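You operate a simulated robot arm through the tools that you are given. There is no shell and no other tool. Be economical: measure what you need, move in short steps, check, and stop when the job is done.

The job below is to be done with a simulated two-armed robot. You get a single attempt, and the scene is never put back.

JOB
Ink the rib patch, then carry the straight edge onto it with both hands.
Fine: ink pad, ink from the ink tin; pad back; edge along the rib. A coat counts when it lies all over at full strength: go over it till it gets no stronger.
Where things are to end (x, y in the base frame): straight edge within 5 cm of [42, 44].

It is judged by the outcome, as a careful person would: the job done as asked, and still so three seconds after it is handed in. It fails if anything else is knocked over, pushed out of place, dropped, spilled or broken.

ROBOT AND FRAMES
Two 7-joint arms with two-finger parallel grippers on one trunk, on a base that drives. Base frame: it is fixed to the floor where the robot stands at the start and does not move with it; the origin is under the middle of the robot, x ahead of it, y to its left, z up. Readings come in cm, degrees, newtons and seconds.
The left shoulder is at the start at [12.8, 17.1, 115.6], the right one opposite. With the tool pointing down near the work surface each hand reaches from about 10 to 86 cm from the robot's upright axis, wherever it stands, measured 20 degrees to its own side. Places, roughly: bed rib [40, 40, 70]; rib patch [40, 40, 70]; straight edge [-150, 0, 75]. Payload 4.4 kg a hand.
The TCP of each hand is the grasp point between the finger pads, 2.3 cm short of the fingertips. In the tool frame z runs along the fingers and y along their closing line. The gripper opens to 9.4 cm. The fingers are 3.8 cm wide and 1 cm thick; the gripper's body (5.4 by 9.6 cm) begins 3.9 cm behind the TCP.
Orientation is that of the tool frame in the base frame, as a unit quaternion [w, x, y, z]. With the fingers straight down and closing along the base's y, the tool's x points along the base's -x, its y along +y and its z along -z.

CONTROLS
- The arms move only by the tool nudge_tool. It takes "left_deltas", "right_deltas" or both (then of equal length, played together; a hand with none holds still); each is a list of rows, each a list of 7 numbers: the shift along the tool's x, y, z in m, then the turn, a rotation vector about the tool's x, y, z in degrees, then the finger opening in m, from 0 to 0.094. In form: [[tx, ty, tz, ax, ay, az, fingers], ...]. A call has 1 to 8 rows; each row is the pose to reach, as a shift and turn from the pose commanded when the call began, along the tool's axes at that moment. Rows are played at 5 a second. More than 5 cm and 8.6 degrees between two rows, or a gripper value outside its range, and nothing of the call is played. Where a pose cannot be reached the arm comes as near as it can. A force on the tool above 90 N (or 10 N above the force at the start of the call, whichever is more), or a blocked arm, ends the call early, and 0.2 s more pass. The fingers move at their own pace (about 7.2 cm/s each) and stop on an object; they squeeze with about 41 N. The grip force told is the motor's: it shows also when the fingers shut on nothing. Time passes only in rows, and 0.2 s behind the last, so rows that repeat a pose let the fingers close. It gives the time, the measured TCP pose, the force on the tool (base axes), the opening and the grip force at its end, in the units of the frame above (readings bear some noise), with the torque about the TCP (base axes, N m) and any sound that the robot's microphone picked up.
- Cameras (640 x 400 px; columns grow to the right, rows downward): "scene" is now at [20.82, 6.8, 128.49]; the picture's right is [0.81, -0.59, 0.00], its down [-0.39, -0.54, -0.74] and it looks along [0.44, 0.60, -0.67] (base axes); focal length 276 px, centre (320, 200). "left" rides on the left gripper at [8.6, -1.6, -7.5] in its tool frame; the picture's right is [0.18, 0.98, 0.00], its down [-0.58, 0.11, -0.81] and it looks along [-0.79, 0.15, 0.59] (tool axes); focal length 243 px, centre (320, 200). "right" rides on the right gripper at [8.6, 1.6, -7.5] in its tool frame; the picture's right is [-0.18, 0.98, 0.00], its down [-0.58, -0.11, -0.81] and it looks along [-0.79, -0.15, 0.59] (tool axes); focal length 243 px, centre (320, 200). There is no depth. A picture from a camera that has moved, and an enlarged one, comes with that camera's place and axes in the base frame and with its lens.
- capture(camera): a new picture of that camera. It takes no simulated time.
- slide_trunk(by): slides the trunk up (or, below 0, down) by that many cm; the arms and the scene camera ride with it, the base frame stays. It gives what a move gives, with no picture.
- drive_base(legs): drives the robot by 1 to 6 legs, each [ahead, left, turn to the left] in cm, cm and degrees, along the robot's own axes; the way and the turn of a leg run together, so that a leg with both is an arc; at most 150 cm and 180 degrees a leg. The arms and the cameras ride along, it lands a little off, and it stops where it bumps. It gives what a move gives.
- head_to(pan, tilt): turns the head with the scene camera to pan (to the left, within 80 degrees either way) and tilt (down, from -29 to 69), counted from straight ahead of the robot. It gives what a move gives.
- inspect(camera, box): a new picture of the part [left, top, right, bottom] of that camera's present view, enlarged. It takes no simulated time.
- close_job(): hands the job in; it is judged then, once.

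Go step by step. Nothing tells you exact positions but the pictures and the camera data: compare them with the known pose of the tool, close in by small moves and look again before you grip or let go. The budget is 120 turns and 88 pictures, counting those below and the enlarged ones. Unless the task says otherwise, let go and move clear before handing in, and close with one line.

The tools are called after "Emit:" as a command line: name --argument value ..., lists and objects as JSON in quotes. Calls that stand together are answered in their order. nudge_tool: Moves the arms, as the interface text tells. Its arguments: {"type":"object","properties":{"left_deltas":{"type":"array"},"right_deltas":{"type":"array"}},"required":[]} The other tools are called the same way: slide_trunk (by) slides the trunk up or down; drive_base (legs) drives the base; head_to (pan, tilt) turns the head that bears the scene camera; capture (camera) takes a picture; inspect (camera, box) takes an enlarged picture of a part of a camera's view; close_job () hands the job in.

At the start:

```text
time_s: 0.0
left_tool_pos: [32.98, 43.19, 101.18]
left_tcp_rot: [0.0, 0.001, 1.0, 0.0]
left_ft_force: [-0.1, -0.6, 0.1]
left_moment: [-0.01, 0.01, 0.01]
left_opening: 9.41
left_grip_force: 0.0
right_tool_pos: [52.14, 9.1, 96.2]
right_tcp_rot: [-0.001, 0.0, 1.0, 0.0]
right_ft_force: [-0.2, -0.2, -0.2]
right_moment: [0.02, -0.01, 0.0]
right_opening: 9.4
right_grip_force: 0.0
trunk travel left (down, up): [-16.9, 21.9]
robot x, y, heading: [0.04, 0.06, 0.1]
head pan, tilt: [54.0, 41.9]
```

scene: 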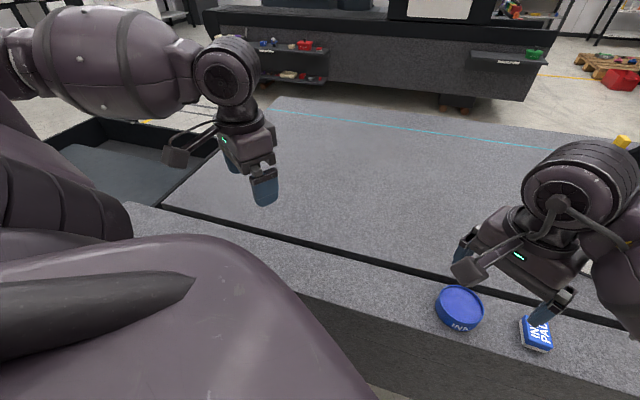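
right: 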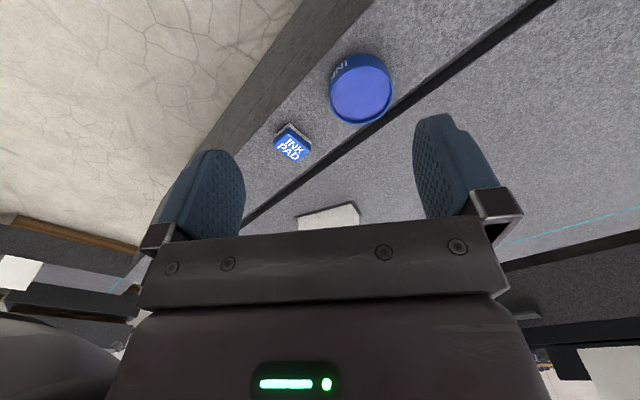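
left: 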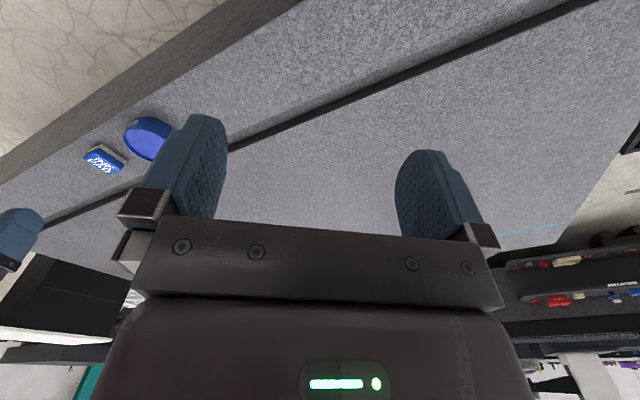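

I see the ink tin and the pad on the near strip (the rib), the tin at about [61, 12] and the pad at about [69, 0]. I'll look closer at both and at the patch.

Emit:
inspect --camera "scene" --box '[400, 260, 592, 380]'

Emit:
inspect --camera "scene" --box '[120, 180, 440, 380]'

Emit:
inspect --camera "left" --box '[0, 0, 640, 250]'

```text
3.33 times, centred on (496, 320) of scene
camera zoom: at [20.82, 6.8, 128.49], right [0.81, -0.59, 0.0], down [-0.39, -0.54, -0.74], along [0.44, 0.6, -0.67], focal length 921 px, centre (-267, -200)
```

zoom: 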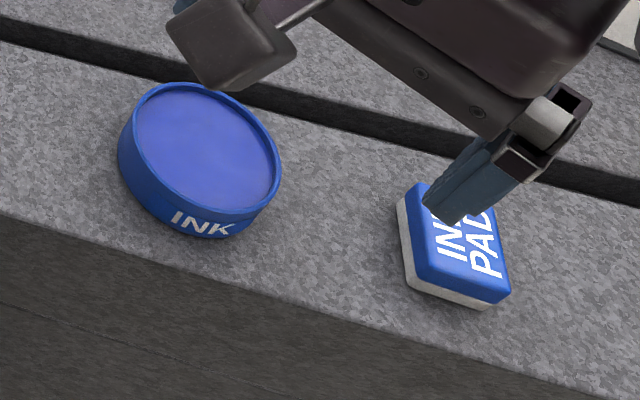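

```text
2.00 times, centred on (280, 280) of scene
camera zoom: at [20.82, 6.8, 128.49], right [0.81, -0.59, 0.0], down [-0.39, -0.54, -0.74], along [0.44, 0.6, -0.67], focal length 553 px, centre (400, 40)
```

zoom: 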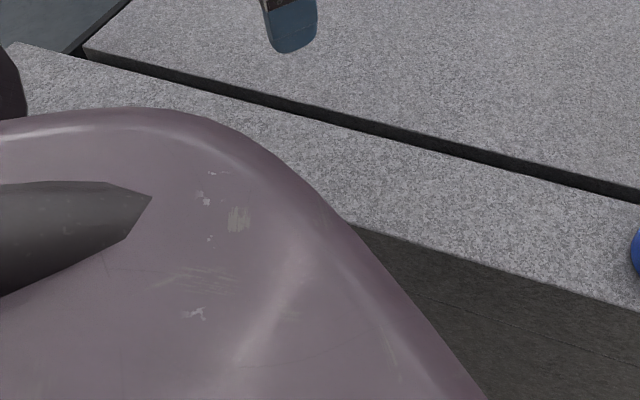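

```text
1.00 times, centred on (320, 125) of left (not enlarged: the box is as wide or as high as the picture)
camera zoom: at [24.41, 41.52, 108.64], right [-0.18, 0.98, 0.0], down [0.58, 0.11, 0.81], along [0.79, 0.15, -0.59], focal length 243 px, centre (320, 275)
```

zoom: 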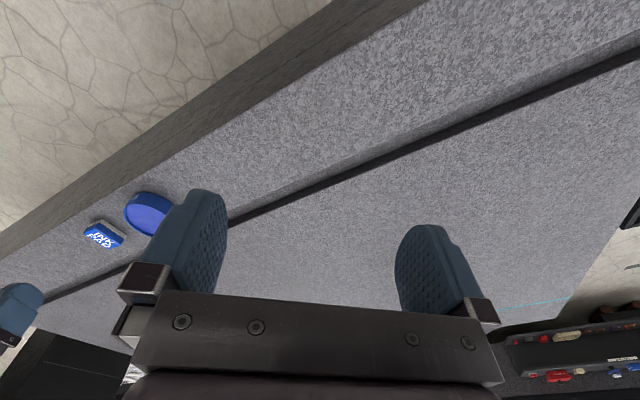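

The rib runs along about [-0.6, 0.8], roughly 12 cm wide and centred about 57 cm from the robot, and the shoulder hides the patch. I'll turn the robot to face the rib squarely, then look down at it.

Emit:
drive_base --legs '[[0, 0, 53]]'

Emit:
head_to --pan 0 --tilt 45

Emit:
capture --camera "scene"

```text
time_s: 2.8
left_tool_pos: [-14.5, 52.29, 101.22]
left_tcp_rot: [0.0, -0.446, 0.895, 0.0]
left_ft_force: [0.2, -0.2, 0.2]
left_moment: [0.02, 0.03, -0.01]
left_opening: 9.4
left_grip_force: 0.0
right_tool_pos: [24.15, 47.08, 96.09]
right_tcp_rot: [-0.001, -0.445, 0.896, -0.001]
right_ft_force: [-0.2, 0.6, -0.3]
right_moment: [0.01, 0.01, -0.01]
right_opening: 9.38
right_grip_force: 0.0
trunk travel left (down, up): [-16.9, 21.9]
robot x, y, heading: [0.16, 0.16, 52.7]
head pan, tilt: [54.0, 41.9]
```

```text
time_s: 4.0
left_tool_pos: [-14.48, 52.27, 101.18]
left_tcp_rot: [0.0, -0.446, 0.895, 0.001]
left_ft_force: [-0.2, -1.1, 0.2]
left_moment: [-0.01, 0.0, -0.03]
left_opening: 9.4
left_grip_force: 0.0
right_tool_pos: [24.26, 47.12, 96.08]
right_tcp_rot: [0.0, -0.445, 0.895, 0.0]
right_ft_force: [0.8, 0.2, -0.5]
right_moment: [-0.02, 0.03, -0.01]
right_opening: 9.4
right_grip_force: 0.1
trunk travel left (down, up): [-16.9, 21.9]
robot x, y, heading: [-0.14, -0.03, 52.8]
head pan, tilt: [0.0, 45.0]
```

```text
81 pictures are left
camera scene: at [14.51, 19.15, 128.04], right [0.8, -0.6, 0.0], down [-0.43, -0.56, -0.71], along [0.43, 0.56, -0.71], focal length 276 px, centre (320, 200)
```

scene: 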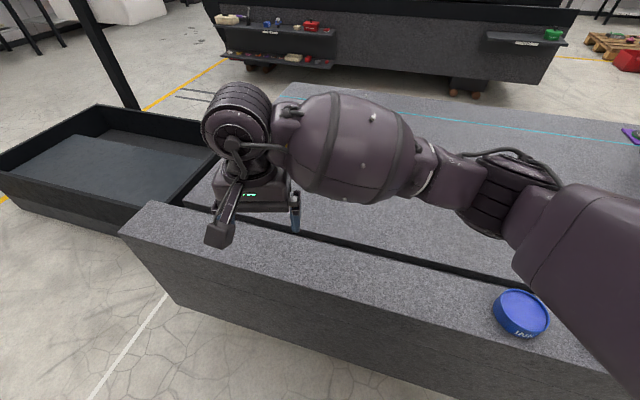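

The rib is in view now, with a step between it and the bed, but I can't make out the patch outline yet. I'll zoom in around the expected spot.

Emit:
inspect --camera "scene" --box '[240, 220, 480, 370]'

Emit:
capture --camera "right"

```text
2.67 times, centred on (360, 295) of scene
camera zoom: at [14.51, 19.15, 128.04], right [0.8, -0.6, 0.0], down [-0.43, -0.56, -0.71], along [0.43, 0.56, -0.71], focal length 737 px, centre (213, -53)
```

zoom: 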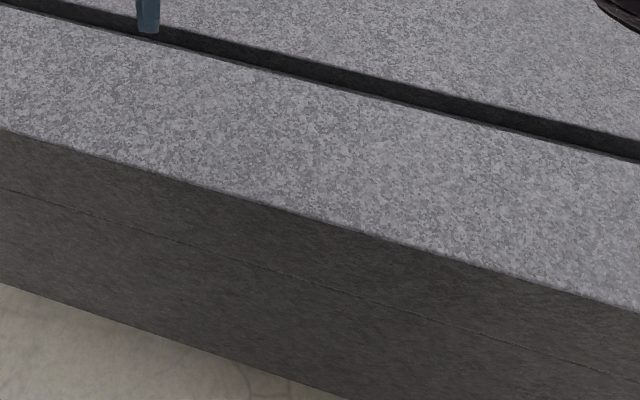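

```text
79 pictures are left
camera right: at [17.91, 41.21, 103.54], right [-0.67, 0.74, 0.0], down [0.44, 0.4, 0.81], along [0.6, 0.54, -0.59], focal length 243 px, centre (320, 200)
```

right: 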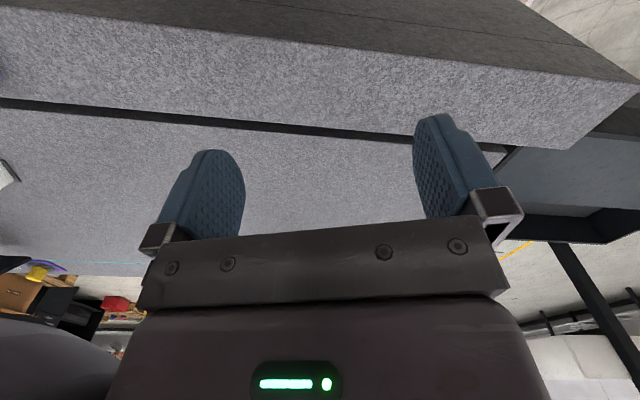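

The rib's top runs along [-0.59, 0.81], but the patch shows no mark at this zoom. I'll zoom further around pixel (354, 280).

Emit:
inspect --camera "scene" --box '[306, 250, 402, 310]'

```text
6.67 times, centred on (354, 280) of scene
camera zoom: at [14.51, 19.15, 128.04], right [0.8, -0.6, 0.0], down [-0.43, -0.56, -0.71], along [0.43, 0.56, -0.71], focal length 1843 px, centre (93, -333)
```

zoom: 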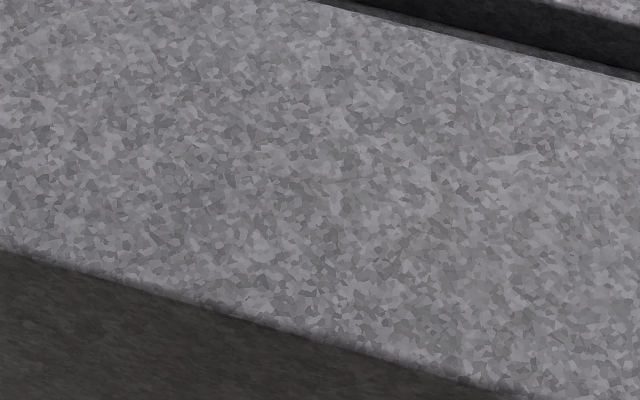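

There's perhaps a faint tone change, but the patch will show itself once ink lands. Now the pad: I'll raise the right arm out of the way and look toward it.

Emit:
head_to --pan -35 --tilt 45

Emit:
capture --camera "scene"

```text
time_s: 5.0
left_tool_pos: [-14.35, 52.32, 101.26]
left_tcp_rot: [-0.001, -0.446, 0.895, 0.0]
left_ft_force: [-0.3, 0.5, 0.1]
left_moment: [0.0, -0.03, 0.0]
left_opening: 9.42
left_grip_force: 0.0
right_tool_pos: [24.27, 47.02, 96.07]
right_tcp_rot: [0.0, -0.445, 0.895, 0.0]
right_ft_force: [-0.4, 0.4, -0.5]
right_moment: [-0.04, -0.01, -0.02]
right_opening: 9.37
right_grip_force: 0.1
trunk travel left (down, up): [-16.9, 21.9]
robot x, y, heading: [0.2, -0.09, 53.1]
head pan, tilt: [-35.0, 45.0]
```

```text
77 pictures are left
camera scene: at [17.35, 15.17, 128.04], right [0.31, -0.95, 0.0], down [-0.67, -0.22, -0.71], along [0.67, 0.22, -0.71], focal length 276 px, centre (320, 200)
```

scene: 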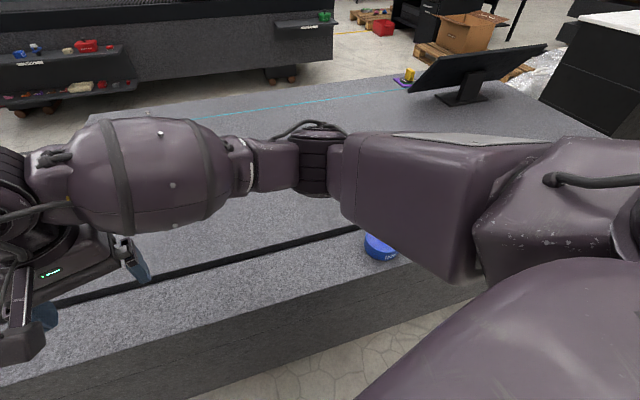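

The right arm blocks the pad, so I'll swing the right hand over towards the pad at a safe height.

Emit:
nudge_tool --right_deltas '[[0.005, -0.05, 0, 0, 0, 0, 0.094], [0.01, -0.1, 0, 0, 0, 0, 0.094], [0.015, -0.15, 0, 0, 0, 0, 0.094], [0.02, -0.2, 0, 0, 0, 0, 0.094], [0.025, -0.25, 0, 0, 0, 0, 0.094], [0.03, -0.3, 0, 0, 0, 0, 0.094], [0.035, -0.35, 0, 0, 0, 0, 0.094], [0.04, -0.395, 0, 0, 0, 0, 0.094]]'

Emit:
nudge_tool --right_deltas '[[0.005, -0.05, 0, 0, 0, 0, 0.094], [0.01, -0.1, 0, 0, 0, 0, 0.094], [0.02, -0.145, 0, 0, 0, 0, 0.094], [0.03, -0.185, 0, 0, 0, 0, 0.094]]'

Emit:
capture --camera "scene"

Emit:
capture --camera "right"

```text
refused: row 1 steps farther than a row can; nothing moved
```

```text
refused: row 1 steps farther than a row can; nothing moved
```

```text
76 pictures are left
camera scene: at [17.35, 15.17, 128.04], right [0.31, -0.95, 0.0], down [-0.67, -0.22, -0.71], along [0.67, 0.22, -0.71], focal length 276 px, centre (320, 200)
```

scene: 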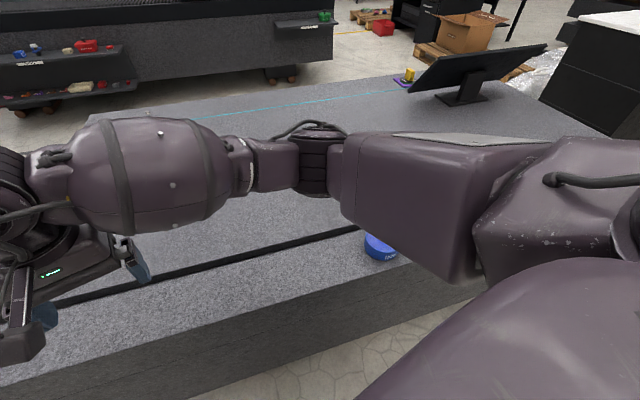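

```text
75 pictures are left
camera right: at [17.91, 41.21, 103.54], right [-0.67, 0.74, 0.0], down [0.44, 0.4, 0.81], along [0.6, 0.54, -0.59], focal length 243 px, centre (320, 200)
```

right: 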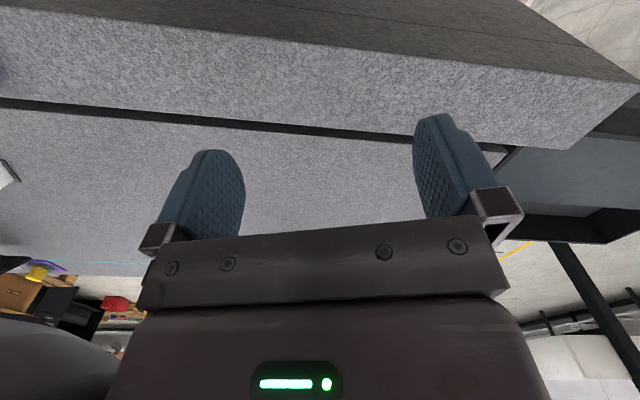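

The first row was just over 5 cm, so I'll resend with shorter steps.

Emit:
nudge_tool --right_deltas '[[0.005, -0.048, 0, 0, 0, 0, 0.094], [0.01, -0.096, 0, 0, 0, 0, 0.094], [0.015, -0.144, 0, 0, 0, 0, 0.094], [0.02, -0.192, 0, 0, 0, 0, 0.094], [0.025, -0.24, 0, 0, 0, 0, 0.094], [0.03, -0.288, 0, 0, 0, 0, 0.094], [0.035, -0.336, 0, 0, 0, 0, 0.094], [0.04, -0.384, 0, 0, 0, 0, 0.094]]'

Emit:
nudge_tool --right_deltas '[[0.005, -0.048, 0, 0, 0, 0, 0.094], [0.01, -0.096, 0, 0, 0, 0, 0.094], [0.02, -0.143, 0, 0, 0, 0, 0.094], [0.03, -0.19, 0, 0, 0, 0, 0.094]]'

Emit:
capture --camera "scene"

Emit:
capture --camera "right"

```text
time_s: 6.8
left_tool_pos: [-14.39, 52.17, 101.28]
left_tcp_rot: [0.0, -0.445, 0.895, 0.001]
left_ft_force: [0.1, -0.7, 0.1]
left_moment: [0.01, 0.01, 0.0]
left_opening: 9.41
left_grip_force: 0.0
right_tool_pos: [52.41, 20.52, 96.1]
right_tcp_rot: [0.0, -0.446, 0.895, 0.001]
right_ft_force: [0.3, -0.4, 0.4]
right_moment: [0.03, -0.01, -0.01]
right_opening: 9.39
right_grip_force: 0.2
trunk travel left (down, up): [-16.9, 21.9]
robot x, y, heading: [-0.13, -0.03, 53.2]
head pan, tilt: [-35.0, 45.0]
```

```text
time_s: 7.8
left_tool_pos: [-14.45, 52.3, 101.36]
left_tcp_rot: [-0.001, -0.446, 0.895, 0.002]
left_ft_force: [0.0, 0.0, 0.2]
left_moment: [0.0, -0.01, 0.01]
left_opening: 9.41
left_grip_force: 0.1
right_tool_pos: [65.66, 6.94, 95.85]
right_tcp_rot: [0.001, -0.446, 0.895, 0.0]
right_ft_force: [0.2, 0.0, 0.1]
right_moment: [0.02, -0.01, 0.01]
right_opening: 9.41
right_grip_force: 0.1
trunk travel left (down, up): [-16.9, 21.9]
robot x, y, heading: [-0.08, -0.16, 52.9]
head pan, tilt: [-35.0, 45.0]
```

```text
74 pictures are left
camera scene: at [17.35, 15.15, 128.04], right [0.31, -0.95, 0.0], down [-0.67, -0.22, -0.71], along [0.67, 0.22, -0.71], focal length 276 px, centre (320, 200)
```

scene: 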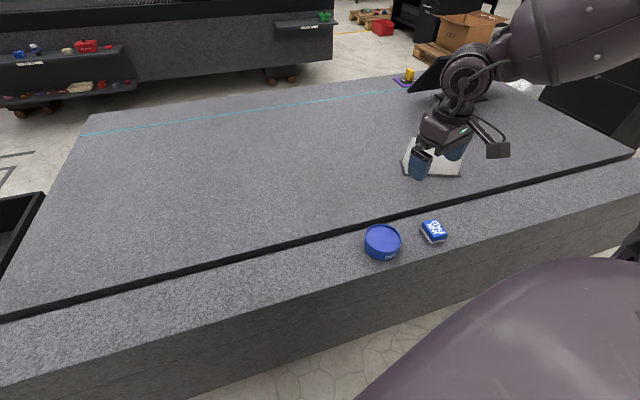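

```text
73 pictures are left
camera right: at [59.38, 1.08, 103.29], right [-0.67, 0.74, 0.0], down [0.44, 0.4, 0.81], along [0.6, 0.54, -0.59], focal length 243 px, centre (320, 200)
```

right: 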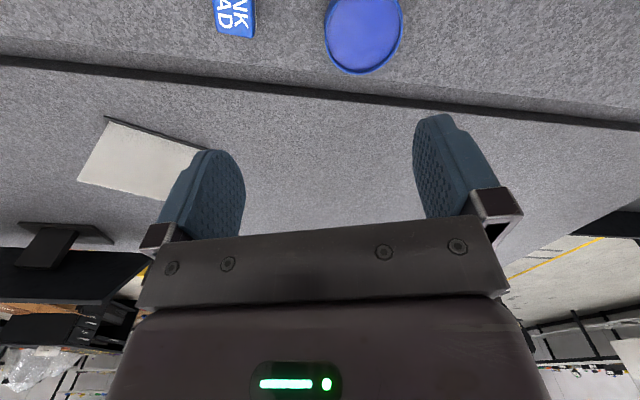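

I mixed up the normal: it lies at about 36°, not 53°. I'll turn back by 16.6° so the tool axes line up with the rib; the pad is near [67.7, 1.6] and the tin near [61.5, 13.5].

Emit:
drive_base --legs '[[0, 0, -16.6]]'

Emit:
capture --camera "scene"

Emit:
capture --camera "right"

```text
time_s: 9.2
left_tool_pos: [1.05, 54.24, 101.14]
left_tcp_rot: [0.0, -0.314, 0.949, 0.001]
left_ft_force: [-0.3, -0.3, 0.5]
left_moment: [0.03, -0.02, -0.04]
left_opening: 9.41
left_grip_force: 0.1
right_tool_pos: [64.87, -11.99, 95.86]
right_tcp_rot: [0.0, -0.313, 0.95, 0.0]
right_ft_force: [0.7, -0.3, 1.4]
right_moment: [0.01, 0.02, -0.03]
right_opening: 9.39
right_grip_force: 0.1
trunk travel left (down, up): [-16.9, 21.9]
robot x, y, heading: [-0.19, 0.27, 36.4]
head pan, tilt: [-35.0, 45.0]
```

```text
72 pictures are left
camera scene: at [20.95, 9.61, 128.04], right [0.03, -1.0, 0.0], down [-0.71, -0.02, -0.71], along [0.71, 0.02, -0.71], focal length 276 px, centre (320, 200)
```

scene: 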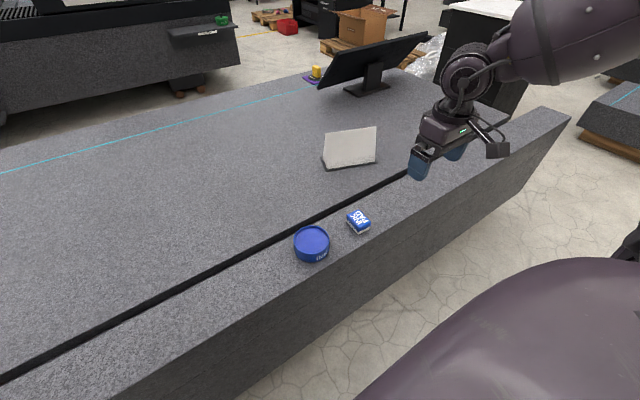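

```text
71 pictures are left
camera right: at [57.25, -15.7, 103.28], right [-0.44, 0.9, 0.0], down [0.53, 0.26, 0.81], along [0.73, 0.35, -0.59], focal length 243 px, centre (320, 200)
```

right: 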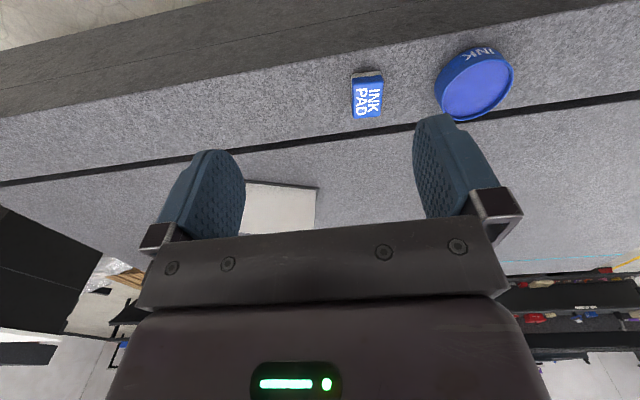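

Triangulating from both cameras puts the pad top near [73, 0, 67.7] and the tin top near [64, 13, 69], so the rib top is nearer z = 65.5. I'll bring the right hand lower and closer to see the pad.

Emit:
nudge_tool --right_deltas '[[-0.03, 0.015, 0.03, 0, 0, 0, 0.094], [-0.05, 0.03, 0.07, 0, 0, 0, 0.094], [-0.06, 0.049, 0.11, 0, 0, 0, 0.094]]'

Emit:
inspect --camera "right" --box '[200, 0, 520, 200]'

Emit:
inspect --camera "scene" --box '[280, 190, 408, 270]'

```text
time_s: 9.9
left_tool_pos: [1.06, 54.18, 101.02]
left_tcp_rot: [-0.001, -0.313, 0.95, 0.0]
left_ft_force: [0.0, 0.4, -0.4]
left_moment: [0.0, 0.01, 0.04]
left_opening: 9.42
left_grip_force: 0.0
right_tool_pos: [67.06, -4.36, 84.63]
right_tcp_rot: [-0.001, -0.313, 0.95, 0.0]
right_ft_force: [-0.3, 0.0, -1.0]
right_moment: [0.03, -0.02, 0.0]
right_opening: 9.4
right_grip_force: 0.0
trunk travel left (down, up): [-16.9, 21.9]
robot x, y, heading: [-0.33, 0.22, 36.6]
head pan, tilt: [-35.0, 45.0]
```

```text
2.00 times, centred on (360, 100) of right
camera zoom: at [59.32, -8.12, 92.12], right [-0.44, 0.9, 0.0], down [0.53, 0.26, 0.81], along [0.73, 0.35, -0.59], focal length 485 px, centre (240, 400)
```

zoom: 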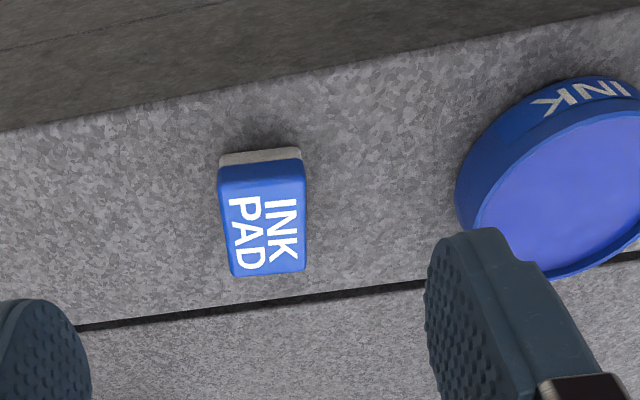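

```text
5.00 times, centred on (344, 230) of scene
camera zoom: at [21.03, 9.68, 128.01], right [0.03, -1.0, 0.0], down [-0.71, -0.02, -0.71], along [0.71, 0.02, -0.71], focal length 1382 px, centre (200, 50)
```

zoom: 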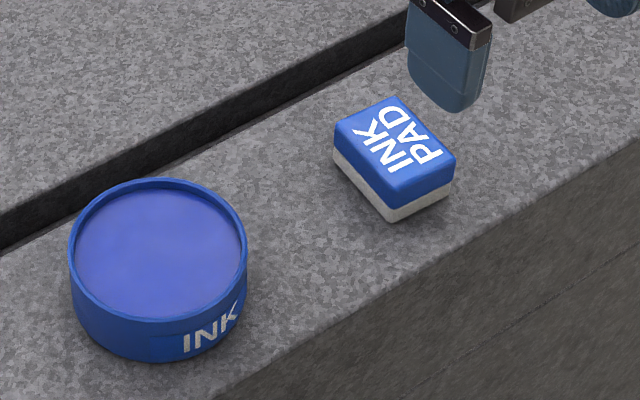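

The pad is about 6.6 × 4.1 cm, centred at [73, 0] with its top near z = 68.2 and yawed about -4.5° from the tool. I'll move over it, turn to match and stop just above to check.

Emit:
nudge_tool --right_deltas '[[-0.04, 0, 0.02, 0, 0, 2, 0.08], [-0.074, 0, 0.05, 0, 0, 4.5, 0.07], [-0.074, 0, 0.095, 0, 0, 4.5, 0.07], [-0.074, 0, 0.12, 0, 0, 4.5, 0.07]]'

Emit:
capture --camera "right"

Emit:
inspect --camera "scene" --box '[280, 170, 440, 270]'

```text
time_s: 10.9
left_tool_pos: [0.87, 54.3, 101.24]
left_tcp_rot: [0.0, -0.314, 0.95, 0.001]
left_ft_force: [0.0, 0.6, 0.6]
left_moment: [0.0, 0.02, -0.01]
left_opening: 9.4
left_grip_force: 0.1
right_tool_pos: [72.91, 0.08, 72.75]
right_tcp_rot: [0.0, -0.275, 0.961, 0.0]
right_ft_force: [-0.5, 0.1, -0.6]
right_moment: [-0.01, 0.01, 0.02]
right_opening: 7.02
right_grip_force: 0.0
trunk travel left (down, up): [-16.9, 21.9]
robot x, y, heading: [0.02, 0.01, 36.4]
head pan, tilt: [-35.0, 45.0]
```

```text
68 pictures are left
camera right: at [64.94, -3.1, 80.15], right [-0.36, 0.93, 0.0], down [0.55, 0.22, 0.81], along [0.75, 0.29, -0.59], focal length 243 px, centre (320, 200)
```

right: 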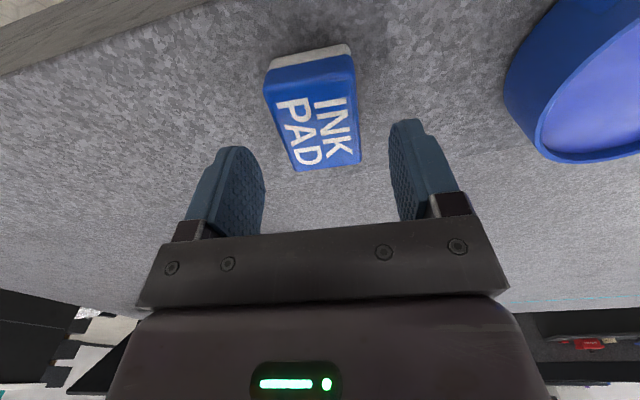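

```text
4.00 times, centred on (360, 220) of scene
camera zoom: at [20.93, 9.66, 128.04], right [0.03, -1.0, 0.0], down [-0.71, -0.02, -0.71], along [0.71, 0.02, -0.71], focal length 1106 px, centre (160, 120)
```

zoom: 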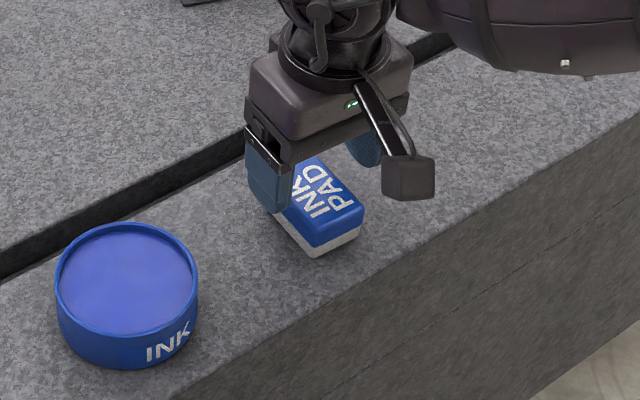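

The hand is aligned with the pad to within half a centimetre. I'll descend around it and probe for the rib surface with small steps.

Emit:
nudge_tool --right_deltas '[[-0.004, -0.002, 0.01, 0, 0, 0, 0.07], [-0.004, -0.002, 0.02, 0, 0, 0, 0.07], [-0.004, -0.002, 0.03, 0, 0, 0, 0.07], [-0.004, -0.002, 0.035, 0, 0, 0, 0.07], [-0.004, -0.002, 0.035, 0, 0, 0, 0.07]]'

Emit:
nudge_tool --right_deltas '[[0, 0, 0.003, 0, 0, 0, 0.07], [0, 0, 0.005, 0, 0, 0, 0.07], [0, 0, 0.005, 0, 0, 0, 0.07]]'

Emit:
capture --camera "right"

```text
time_s: 12.2
left_tool_pos: [0.9, 54.27, 101.23]
left_tcp_rot: [0.0, -0.313, 0.95, 0.002]
left_ft_force: [-0.2, -0.7, 0.0]
left_moment: [-0.01, 0.01, 0.03]
left_opening: 9.38
left_grip_force: 0.0
right_tool_pos: [73.39, 0.17, 69.13]
right_tcp_rot: [0.0, -0.276, 0.961, 0.0]
right_ft_force: [0.2, -0.1, 0.1]
right_moment: [-0.02, 0.02, -0.01]
right_opening: 6.98
right_grip_force: 0.1
trunk travel left (down, up): [-16.9, 21.9]
robot x, y, heading: [-0.07, 0.15, 36.6]
head pan, tilt: [-35.0, 45.0]
```

```text
time_s: 12.9
left_tool_pos: [0.94, 54.26, 101.26]
left_tcp_rot: [0.0, -0.313, 0.95, 0.0]
left_ft_force: [-0.5, -0.5, 0.5]
left_moment: [-0.02, 0.02, 0.0]
left_opening: 9.42
left_grip_force: 0.0
right_tool_pos: [73.32, -0.03, 68.77]
right_tcp_rot: [0.001, -0.276, 0.961, 0.0]
right_ft_force: [0.5, -0.2, -0.5]
right_moment: [-0.01, -0.01, -0.01]
right_opening: 7.0
right_grip_force: 0.1
trunk travel left (down, up): [-16.9, 21.9]
robot x, y, heading: [0.38, 0.25, 36.4]
head pan, tilt: [-35.0, 45.0]
```

```text
66 pictures are left
camera right: at [65.32, -3.07, 76.22], right [-0.36, 0.93, 0.0], down [0.55, 0.22, 0.81], along [0.75, 0.29, -0.59], focal length 243 px, centre (320, 200)
```

right: 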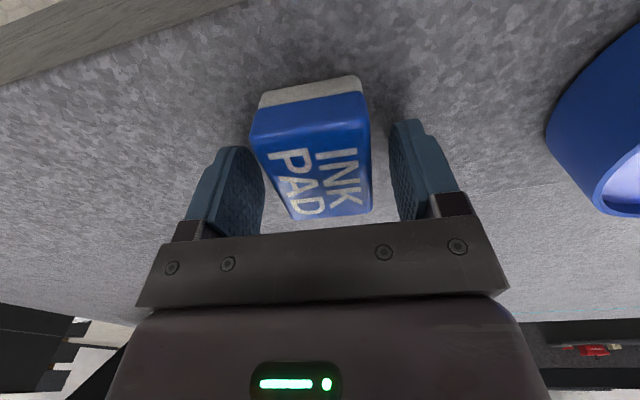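

There is no contact yet at fingertip z ≈ 66.5 and the pad sits between the fingers. I'll probe a little further.

Emit:
nudge_tool --right_deltas '[[0, 0, 0.003, 0, 0, 0, 0.07], [0, 0, 0.005, 0, 0, 0, 0.07], [0, 0, 0.005, 0, 0, 0, 0.07]]'

Emit:
nudge_tool --right_deltas '[[0, 0, 0.002, 0, 0, 0, 0.07], [0, 0, 0.004, 0, 0, 0, 0.07], [0, 0, 0.004, 0, 0, 0, 0.07]]'

```text
time_s: 13.8
left_tool_pos: [0.99, 54.24, 101.11]
left_tcp_rot: [0.0, -0.313, 0.95, 0.001]
left_ft_force: [0.0, 0.4, 0.1]
left_moment: [0.0, 0.01, 0.0]
left_opening: 9.4
left_grip_force: 0.1
right_tool_pos: [73.24, 0.08, 68.33]
right_tcp_rot: [0.001, -0.275, 0.961, 0.0]
right_ft_force: [-0.7, -0.1, -1.1]
right_moment: [-0.01, 0.0, 0.02]
right_opening: 7.01
right_grip_force: 0.1
trunk travel left (down, up): [-16.9, 21.9]
robot x, y, heading: [-0.22, 0.11, 36.6]
head pan, tilt: [-35.0, 45.0]
```

```text
time_s: 14.6
left_tool_pos: [0.66, 54.27, 101.23]
left_tcp_rot: [0.001, -0.313, 0.95, 0.001]
left_ft_force: [0.5, -0.3, -0.8]
left_moment: [0.01, 0.01, -0.02]
left_opening: 9.42
left_grip_force: 0.1
right_tool_pos: [73.29, 0.06, 68.29]
right_tcp_rot: [0.003, -0.275, 0.961, 0.0]
right_ft_force: [-3.5, -6.7, 27.0]
right_moment: [0.34, 0.98, 0.5]
right_opening: 6.93
right_grip_force: 0.0
trunk travel left (down, up): [-16.9, 21.9]
robot x, y, heading: [0.07, 0.06, 36.4]
head pan, tilt: [-35.0, 45.0]
```

Contact at TCP z = 68.3, so the rib surface is at z ≈ 66.0. I'll back up so the fingertips clear it by about 0.8 cm and close on the pad.

Emit:
nudge_tool --right_deltas '[[0, 0, -0.007, 0, 0, 0, 0.07], [0, 0, -0.0125, 0, 0, 0, 0.07], [0, 0, -0.0125, 0, 0, 0, 0.055], [0, 0, -0.0125, 0, 0, 0, 0.03], [0, 0, -0.0125, 0, 0, 0, 0.03], [0, 0, -0.0125, 0, 0, 0, 0.03]]'

Emit:
capture --camera "right"

```text
time_s: 15.9
left_tool_pos: [0.95, 54.27, 101.18]
left_tcp_rot: [0.0, -0.313, 0.95, 0.0]
left_ft_force: [-0.9, 0.3, -0.3]
left_moment: [0.04, 0.01, 0.0]
left_opening: 9.42
left_grip_force: 0.0
right_tool_pos: [73.33, -0.02, 69.0]
right_tcp_rot: [0.0, -0.275, 0.961, 0.001]
right_ft_force: [-0.9, 0.1, -0.1]
right_moment: [0.01, 0.0, 0.0]
right_opening: 4.39
right_grip_force: 41.4
trunk travel left (down, up): [-16.9, 21.9]
robot x, y, heading: [0.41, -0.03, 36.1]
head pan, tilt: [-35.0, 45.0]
```

```text
65 pictures are left
camera right: at [65.27, -3.14, 76.52], right [-0.36, 0.93, 0.0], down [0.55, 0.22, 0.81], along [0.75, 0.29, -0.59], focal length 243 px, centre (320, 200)
```

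right: 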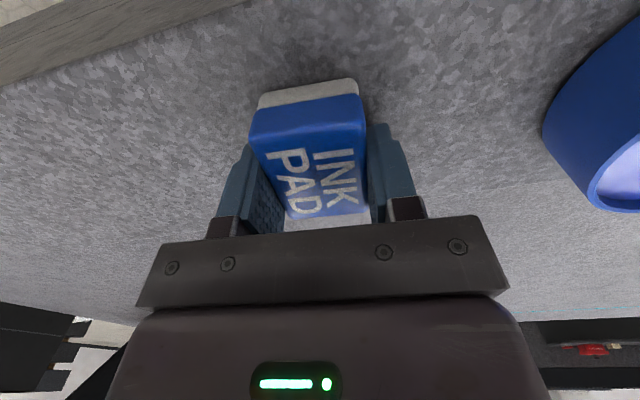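

The pad is gripped (opening 4.4 cm, TCP [73.3, 0, 69.0], which I'll reuse to put it back). I'll lift it and get a better view of the tin.

Emit:
nudge_tool --right_deltas '[[0, 0, -0.02, 0, 0, 0, 0.03], [0, 0, -0.06, 0, 0, 0, 0.03], [0, 0, -0.1, 0, 0, 0, 0.03], [0.02, 0.03, -0.1, 0, 0, 0, 0.03], [0.03, 0.05, -0.1, 0, 0, 0, 0.03]]'

Emit:
capture --camera "right"

Emit:
inspect --camera "scene" --box '[260, 150, 420, 270]'

```text
time_s: 17.1
left_tool_pos: [0.96, 54.33, 101.18]
left_tcp_rot: [0.0, -0.313, 0.95, 0.001]
left_ft_force: [0.7, 0.1, 0.0]
left_moment: [-0.01, 0.03, 0.0]
left_opening: 9.4
left_grip_force: 0.1
right_tool_pos: [67.98, 2.77, 79.33]
right_tcp_rot: [0.001, -0.276, 0.961, 0.001]
right_ft_force: [0.0, -0.4, -0.3]
right_moment: [-0.01, 0.03, -0.01]
right_opening: 4.4
right_grip_force: 41.3
trunk travel left (down, up): [-16.9, 21.9]
robot x, y, heading: [-0.15, 0.03, 36.4]
head pan, tilt: [-35.0, 45.0]
```

```text
64 pictures are left
camera right: at [60.02, -0.28, 86.7], right [-0.36, 0.93, 0.0], down [0.55, 0.22, 0.81], along [0.75, 0.29, -0.59], focal length 243 px, centre (320, 200)
```

right: 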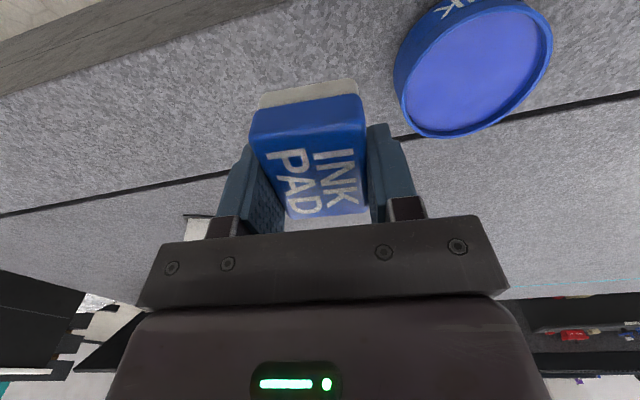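

```text
3.33 times, centred on (340, 210) of scene
camera zoom: at [20.92, 9.66, 128.04], right [0.03, -1.0, 0.0], down [-0.71, -0.02, -0.71], along [0.71, 0.02, -0.71], focal length 921 px, centre (253, 167)
```

zoom: 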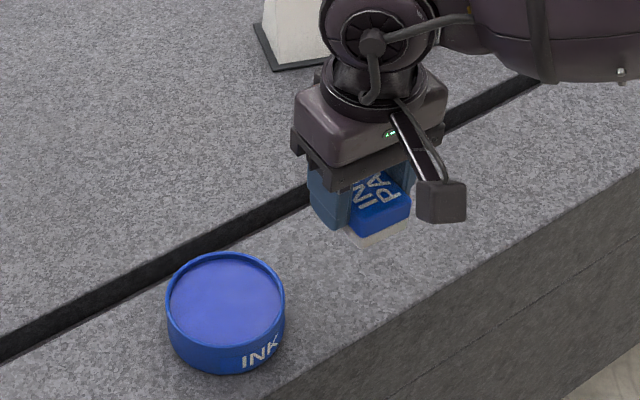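

The tin centre works out to [64.1, 12.8] with its rim near z = 69.8 and about 9.2 cm across. I'll bring the pad above it at a safe height and check the alignment.

Emit:
nudge_tool --right_deltas '[[-0.01, 0.045, 0, 0, 0, 0, 0.03], [-0.02, 0.09, 0, 0, 0, 0, 0.03], [-0.02, 0.1055, 0.01, 0, 0, 0, 0.03], [-0.02, 0.1055, 0.045, 0, 0, 0, 0.03], [-0.02, 0.1055, 0.055, 0, 0, 0, 0.03], [-0.02, 0.1055, 0.055, 0, 0, 0, 0.03]]'

Emit:
inspect --camera "scene" --box '[244, 190, 372, 270]'

Emit:
capture --camera "right"

```text
time_s: 18.6
left_tool_pos: [0.92, 54.21, 101.13]
left_tcp_rot: [0.0, -0.313, 0.95, 0.0]
left_ft_force: [-0.2, -0.7, 0.1]
left_moment: [0.01, 0.01, -0.03]
left_opening: 9.39
left_grip_force: 0.1
right_tool_pos: [64.03, 12.85, 73.67]
right_tcp_rot: [0.0, -0.276, 0.961, 0.0]
right_ft_force: [0.0, 0.3, -0.8]
right_moment: [-0.01, 0.02, -0.01]
right_opening: 4.37
right_grip_force: 41.2
trunk travel left (down, up): [-16.9, 21.9]
robot x, y, heading: [0.43, 0.25, 36.6]
head pan, tilt: [-35.0, 45.0]
```

```text
5.00 times, centred on (308, 230) of scene
camera zoom: at [20.93, 9.65, 128.04], right [0.03, -1.0, 0.0], down [-0.71, -0.02, -0.71], along [0.71, 0.02, -0.71], focal length 1382 px, centre (380, 50)
```

zoom: 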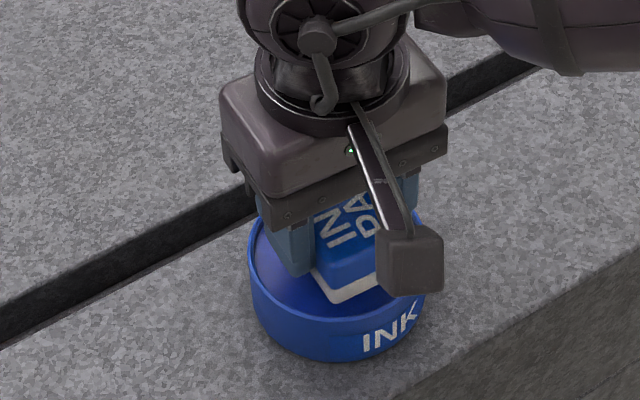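

```text
61 pictures are left
camera right: at [56.07, 9.69, 81.1], right [-0.36, 0.93, 0.0], down [0.55, 0.22, 0.81], along [0.75, 0.29, -0.59], focal length 243 px, centre (320, 200)
```

right: 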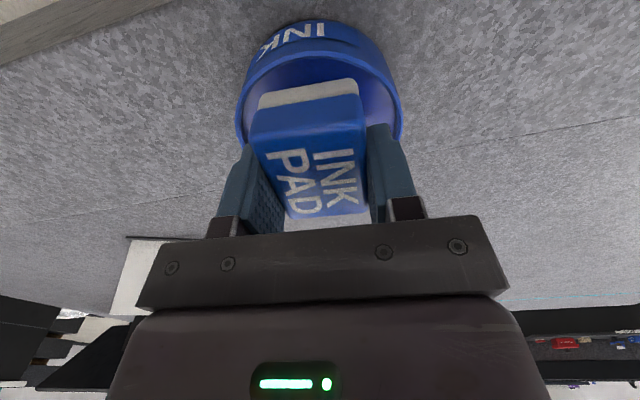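

The pad is centred over the tin. I'll lower it gently into the ink, watching the force.

Emit:
nudge_tool --right_deltas '[[0, 0, 0.005, 0, 0, 0, 0.03], [0, 0, 0.01, 0, 0, 0, 0.03], [0, 0, 0.01, 0, 0, 0, 0.03]]'

Emit:
nudge_tool --right_deltas '[[0, 0, 0.002, 0, 0, 0, 0.03], [0, 0, 0.004, 0, 0, 0, 0.03], [0, 0, 0.004, 0, 0, 0, 0.03]]'

Emit:
inspect --camera "scene" --box '[244, 190, 372, 270]'

```text
time_s: 19.4
left_tool_pos: [0.87, 54.28, 101.29]
left_tcp_rot: [0.001, -0.312, 0.95, 0.001]
left_ft_force: [-0.1, -0.7, -0.1]
left_moment: [-0.01, 0.01, 0.02]
left_opening: 9.42
left_grip_force: 0.1
right_tool_pos: [64.07, 12.8, 73.03]
right_tcp_rot: [0.001, -0.276, 0.961, 0.0]
right_ft_force: [-1.2, -2.9, 17.5]
right_moment: [-0.46, 0.49, 0.04]
right_opening: 4.35
right_grip_force: 41.1
trunk travel left (down, up): [-16.9, 21.9]
robot x, y, heading: [-0.01, 0.06, 36.4]
head pan, tilt: [-35.0, 45.0]
```

```text
time_s: 20.1
left_tool_pos: [0.78, 54.28, 101.33]
left_tcp_rot: [0.002, -0.314, 0.95, 0.001]
left_ft_force: [0.1, 0.2, -0.1]
left_moment: [0.01, 0.03, 0.0]
left_opening: 9.42
left_grip_force: 0.1
right_tool_pos: [64.12, 12.89, 72.76]
right_tcp_rot: [0.003, -0.275, 0.961, 0.001]
right_ft_force: [2.0, -1.1, 39.9]
right_moment: [-0.75, 1.11, 0.06]
right_opening: 4.41
right_grip_force: 40.5
trunk travel left (down, up): [-16.9, 21.9]
robot x, y, heading: [0.06, 0.01, 36.8]
head pan, tilt: [-35.0, 45.0]
```

```text
5.00 times, centred on (308, 230) of scene
camera zoom: at [20.63, 9.57, 128.15], right [0.03, -1.0, 0.0], down [-0.71, -0.02, -0.71], along [0.71, 0.02, -0.71], focal length 1382 px, centre (380, 50)
```

zoom: 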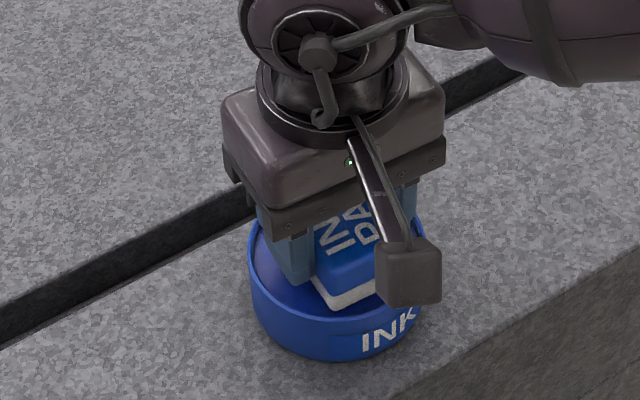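

Force arises early and the torque says contact is at the pad's robot-side end, perhaps on the rim. I'll lift slightly and look from the wrist.

Emit:
nudge_tool --right_deltas '[[0, 0, -0.005, 0, 0, 0, 0.03], [0, 0, -0.009, 0, 0, 0, 0.03], [0, 0, -0.009, 0, 0, 0, 0.03]]'

Emit:
inspect --camera "right" --box '[200, 0, 440, 150]'

```text
time_s: 20.9
left_tool_pos: [0.98, 54.33, 101.12]
left_tcp_rot: [-0.001, -0.313, 0.95, 0.0]
left_ft_force: [-0.1, -0.5, -0.4]
left_moment: [0.02, -0.02, -0.01]
left_opening: 9.41
left_grip_force: 0.1
right_tool_pos: [64.06, 12.65, 72.97]
right_tcp_rot: [-0.003, -0.275, 0.962, -0.001]
right_ft_force: [0.0, 0.6, 0.1]
right_moment: [-0.02, 0.02, 0.02]
right_opening: 4.37
right_grip_force: 40.6
trunk travel left (down, up): [-16.9, 21.9]
robot x, y, heading: [0.39, 0.14, 36.5]
head pan, tilt: [-35.0, 45.0]
```

```text
2.67 times, centred on (320, 75) of right
camera zoom: at [56.12, 9.45, 80.41], right [-0.36, 0.93, 0.0], down [0.55, 0.22, 0.8], along [0.75, 0.29, -0.6], focal length 647 px, centre (320, 533)
```

zoom: 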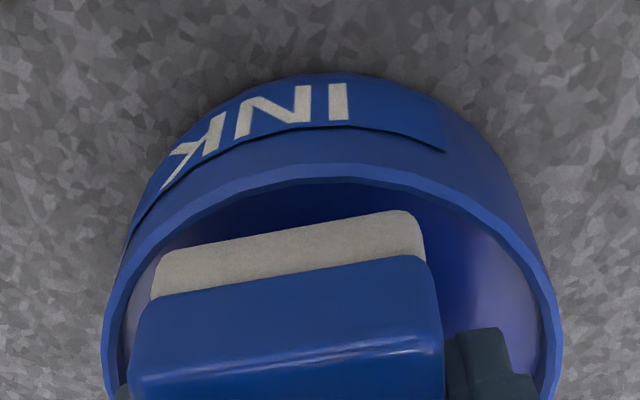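

The felt is inside the rim, so it is likely the ink surface touched by a slightly nose-down pad. I'll pitch the tool 3° to level the pad and press again lightly.

Emit:
nudge_tool --right_deltas '[[0, 0, 0, 0, 3, 0, 0.03], [0, 0, 0.003, 0, 3, 0, 0.03], [0, 0, 0.006, 0, 3, 0, 0.03], [0, 0, 0.006, 0, 3, 0, 0.03]]'

```text
time_s: 21.9
left_tool_pos: [0.83, 54.22, 101.26]
left_tcp_rot: [0.001, -0.314, 0.949, 0.001]
left_ft_force: [0.2, 0.1, 0.1]
left_moment: [0.0, 0.01, 0.01]
left_opening: 9.38
left_grip_force: 0.0
right_tool_pos: [64.29, 12.69, 72.74]
right_tcp_rot: [-0.026, -0.275, 0.961, -0.007]
right_ft_force: [0.3, -0.2, 1.6]
right_moment: [-0.1, 0.05, 0.01]
right_opening: 4.39
right_grip_force: 40.5
trunk travel left (down, up): [-16.9, 21.9]
robot x, y, heading: [0.44, 0.23, 36.3]
head pan, tilt: [-35.0, 45.0]
```

With the pitch, contact only just begins here, which fits a tilted pad. I'll press a bit more.

Emit:
nudge_tool --right_deltas '[[0, 0, 0.002, 0, 0, 0, 0.03], [0, 0, 0.004, 0, 0, 0, 0.03], [0, 0, 0.004, 0, 0, 0, 0.03]]'

```text
time_s: 22.8
left_tool_pos: [0.71, 54.22, 101.31]
left_tcp_rot: [0.001, -0.313, 0.95, 0.001]
left_ft_force: [-0.7, 0.3, 0.5]
left_moment: [-0.01, -0.01, 0.0]
left_opening: 9.38
left_grip_force: 0.0
right_tool_pos: [64.29, 12.74, 72.46]
right_tcp_rot: [-0.023, -0.275, 0.961, -0.006]
right_ft_force: [-1.9, -3.0, 27.7]
right_moment: [-0.73, 0.69, 0.08]
right_opening: 4.39
right_grip_force: 41.5
trunk travel left (down, up): [-16.9, 21.9]
robot x, y, heading: [0.1, 0.02, 36.6]
head pan, tilt: [-35.0, 45.0]
```

The torque still points to the near end, so I'll lift clear and look at the pad's side and the tin.

Emit:
nudge_tool --right_deltas '[[0, 0, -0.02, 0, 0, 0, 0.03], [0, 0, -0.05, 0, 0, 0, 0.03], [0, 0, -0.05, 0, 0, 0, 0.03]]'

Emit:
inspect --camera "right" --box '[180, 0, 500, 200]'

Emit:
inspect --camera "scene" --box '[244, 180, 372, 260]'

```text
time_s: 23.6
left_tool_pos: [1.01, 54.42, 101.23]
left_tcp_rot: [0.0, -0.313, 0.95, 0.0]
left_ft_force: [-0.2, 0.0, -0.7]
left_moment: [-0.01, -0.01, 0.03]
left_opening: 9.42
left_grip_force: 0.2
right_tool_pos: [64.29, 12.78, 77.03]
right_tcp_rot: [-0.026, -0.276, 0.961, -0.007]
right_ft_force: [-0.9, 0.4, -0.1]
right_moment: [-0.02, 0.01, -0.02]
right_opening: 4.38
right_grip_force: 40.7
trunk travel left (down, up): [-16.9, 21.9]
robot x, y, heading: [0.31, 0.06, 36.7]
head pan, tilt: [-35.0, 45.0]
```

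```text
2.00 times, centred on (340, 100) of right
camera zoom: at [56.68, 9.92, 84.95], right [-0.36, 0.93, -0.01], down [0.59, 0.24, 0.77], along [0.72, 0.28, -0.63], focal length 485 px, centre (280, 400)
```

zoom: 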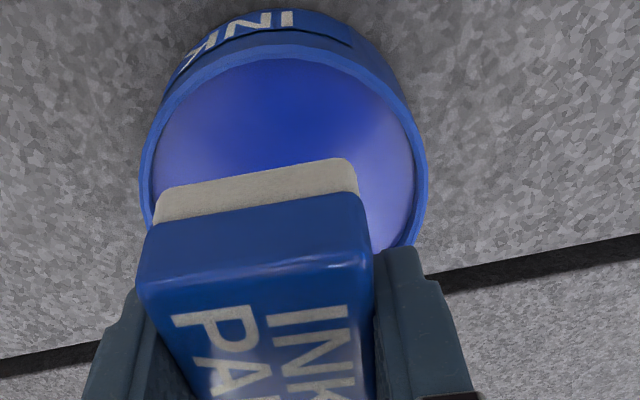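

```text
5.00 times, centred on (308, 220) of scene
camera zoom: at [20.95, 9.67, 128.02], right [0.03, -1.0, 0.0], down [-0.71, -0.02, -0.71], along [0.71, 0.02, -0.71], focal length 1382 px, centre (380, 100)
```

zoom: 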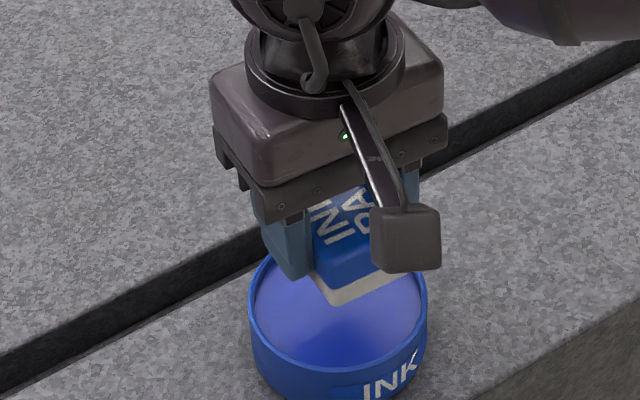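

The tin hasn't moved; I'll carry the pad to the patch, where a flat press tells both the pad's tilt and whether it took ink.

Emit:
nudge_tool --right_deltas '[[0.005, 0.046, 0, 0, 0, -0.5, 0.03], [0.01, 0.092, 0, 0, 0, -1, 0.03], [0.016, 0.138, 0, 0, 0, -2, 0.03], [0.021, 0.184, 0, 0, 0, -3, 0.03], [0.026, 0.23, 0, 0, 0, -4, 0.03], [0.032, 0.276, 0, 0, 0, -4.5, 0.03], [0.037, 0.322, 0, 0, 0, -4.5, 0.03], [0.042, 0.365, 0, 0, 0, -4.5, 0.03]]'

Emit:
head_to --pan 8 --tilt 50

Emit:
capture --camera "scene"

Emit:
capture --camera "right"

```text
time_s: 25.4
left_tool_pos: [0.94, 54.29, 101.16]
left_tcp_rot: [0.0, -0.313, 0.95, 0.0]
left_ft_force: [0.3, 0.1, 0.2]
left_moment: [0.0, 0.0, -0.02]
left_opening: 9.42
left_grip_force: 0.1
right_tool_pos: [41.88, 41.74, 77.39]
right_tcp_rot: [-0.025, -0.313, 0.949, -0.008]
right_ft_force: [-0.7, -0.1, -1.2]
right_moment: [0.01, 0.0, -0.01]
right_opening: 4.36
right_grip_force: 40.9
trunk travel left (down, up): [-16.9, 21.9]
robot x, y, heading: [-0.2, -0.12, 36.5]
head pan, tilt: [-35.0, 45.0]
```

```text
time_s: 26.4
left_tool_pos: [0.97, 54.26, 101.3]
left_tcp_rot: [0.0, -0.313, 0.95, 0.001]
left_ft_force: [-0.2, 0.4, -0.9]
left_moment: [-0.01, 0.0, 0.0]
left_opening: 9.39
left_grip_force: 0.1
right_tool_pos: [41.79, 41.76, 77.38]
right_tcp_rot: [-0.026, -0.312, 0.95, -0.006]
right_ft_force: [-0.6, -0.2, -0.4]
right_moment: [0.01, -0.01, 0.0]
right_opening: 4.35
right_grip_force: 40.8
trunk travel left (down, up): [-16.9, 21.9]
robot x, y, heading: [-0.24, 0.05, 36.3]
head pan, tilt: [8.0, 50.0]
```

```text
56 pictures are left
camera scene: at [18.3, 14.83, 127.35], right [0.7, -0.71, 0.0], down [-0.55, -0.54, -0.64], along [0.46, 0.45, -0.77], focal length 276 px, centre (320, 200)
```

scene: 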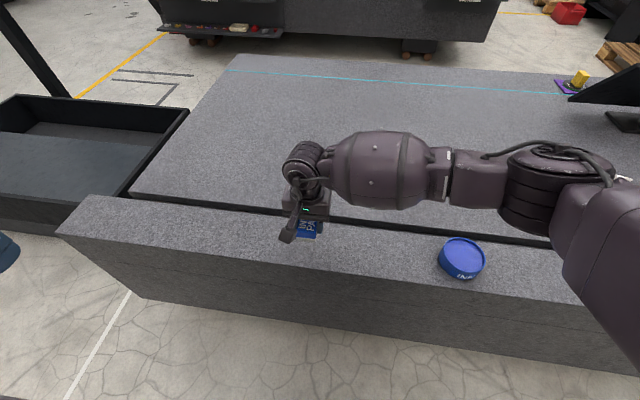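

```text
55 pictures are left
camera right: at [34.4, 38.04, 85.26], right [-0.44, 0.9, -0.01], down [0.57, 0.28, 0.77], along [0.7, 0.33, -0.63], focal length 243 px, centre (320, 200)
```

right: 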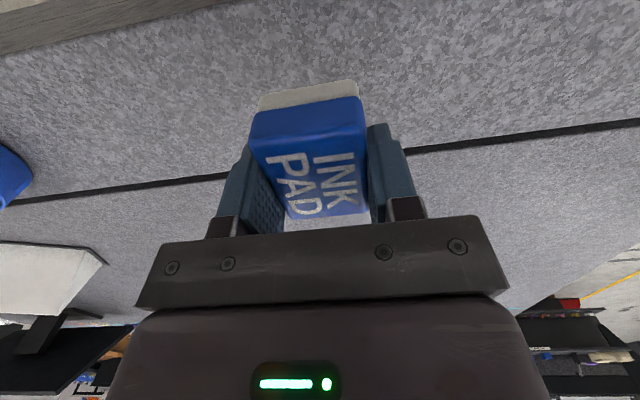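

The hand is over the rib at n ≈ 58. I'll level the tool again and press down lightly to read where contact falls.

Emit:
nudge_tool --right_deltas '[[0, 0, 0.03, 0, -1.5, 0, 0.03], [0, 0, 0.06, 0, -3, 0, 0.03], [0, 0, 0.075, 0, -3, 0, 0.03], [0, 0, 0.078, 0, -3, 0, 0.03], [0, 0, 0.081, 0, -3, 0, 0.03], [0, 0, 0.081, 0, -3, 0, 0.03]]'

```text
time_s: 27.9
left_tool_pos: [0.87, 54.27, 101.28]
left_tcp_rot: [0.0, -0.313, 0.95, 0.001]
left_ft_force: [0.3, 0.4, 0.2]
left_moment: [-0.02, 0.02, 0.01]
left_opening: 9.4
left_grip_force: 0.1
right_tool_pos: [41.31, 41.37, 69.25]
right_tcp_rot: [0.0, -0.312, 0.95, 0.001]
right_ft_force: [0.9, -0.4, -0.2]
right_moment: [-0.02, 0.05, -0.02]
right_opening: 4.38
right_grip_force: 40.7
trunk travel left (down, up): [-16.9, 21.9]
robot x, y, heading: [-0.01, -0.32, 36.6]
head pan, tilt: [8.0, 50.0]
```

Emit:
nudge_tool --right_deltas '[[0, 0, 0.002, 0, 0, 0, 0.03], [0, 0, 0.004, 0, 0, 0, 0.03], [0, 0, 0.006, 0, 0, 0, 0.03], [0, 0, 0.006, 0, 0, 0, 0.03]]'

```text
time_s: 28.9
left_tool_pos: [0.86, 54.21, 101.29]
left_tcp_rot: [0.0, -0.314, 0.95, 0.001]
left_ft_force: [0.3, 0.2, 0.8]
left_moment: [-0.04, -0.01, -0.01]
left_opening: 9.41
left_grip_force: 0.1
right_tool_pos: [41.15, 41.39, 69.0]
right_tcp_rot: [0.001, -0.313, 0.95, 0.003]
right_ft_force: [-0.6, -1.3, 13.5]
right_moment: [0.1, -0.35, -0.01]
right_opening: 4.41
right_grip_force: 41.0
trunk travel left (down, up): [-16.9, 21.9]
robot x, y, heading: [0.23, 0.02, 36.5]
head pan, tilt: [8.0, 50.0]
```

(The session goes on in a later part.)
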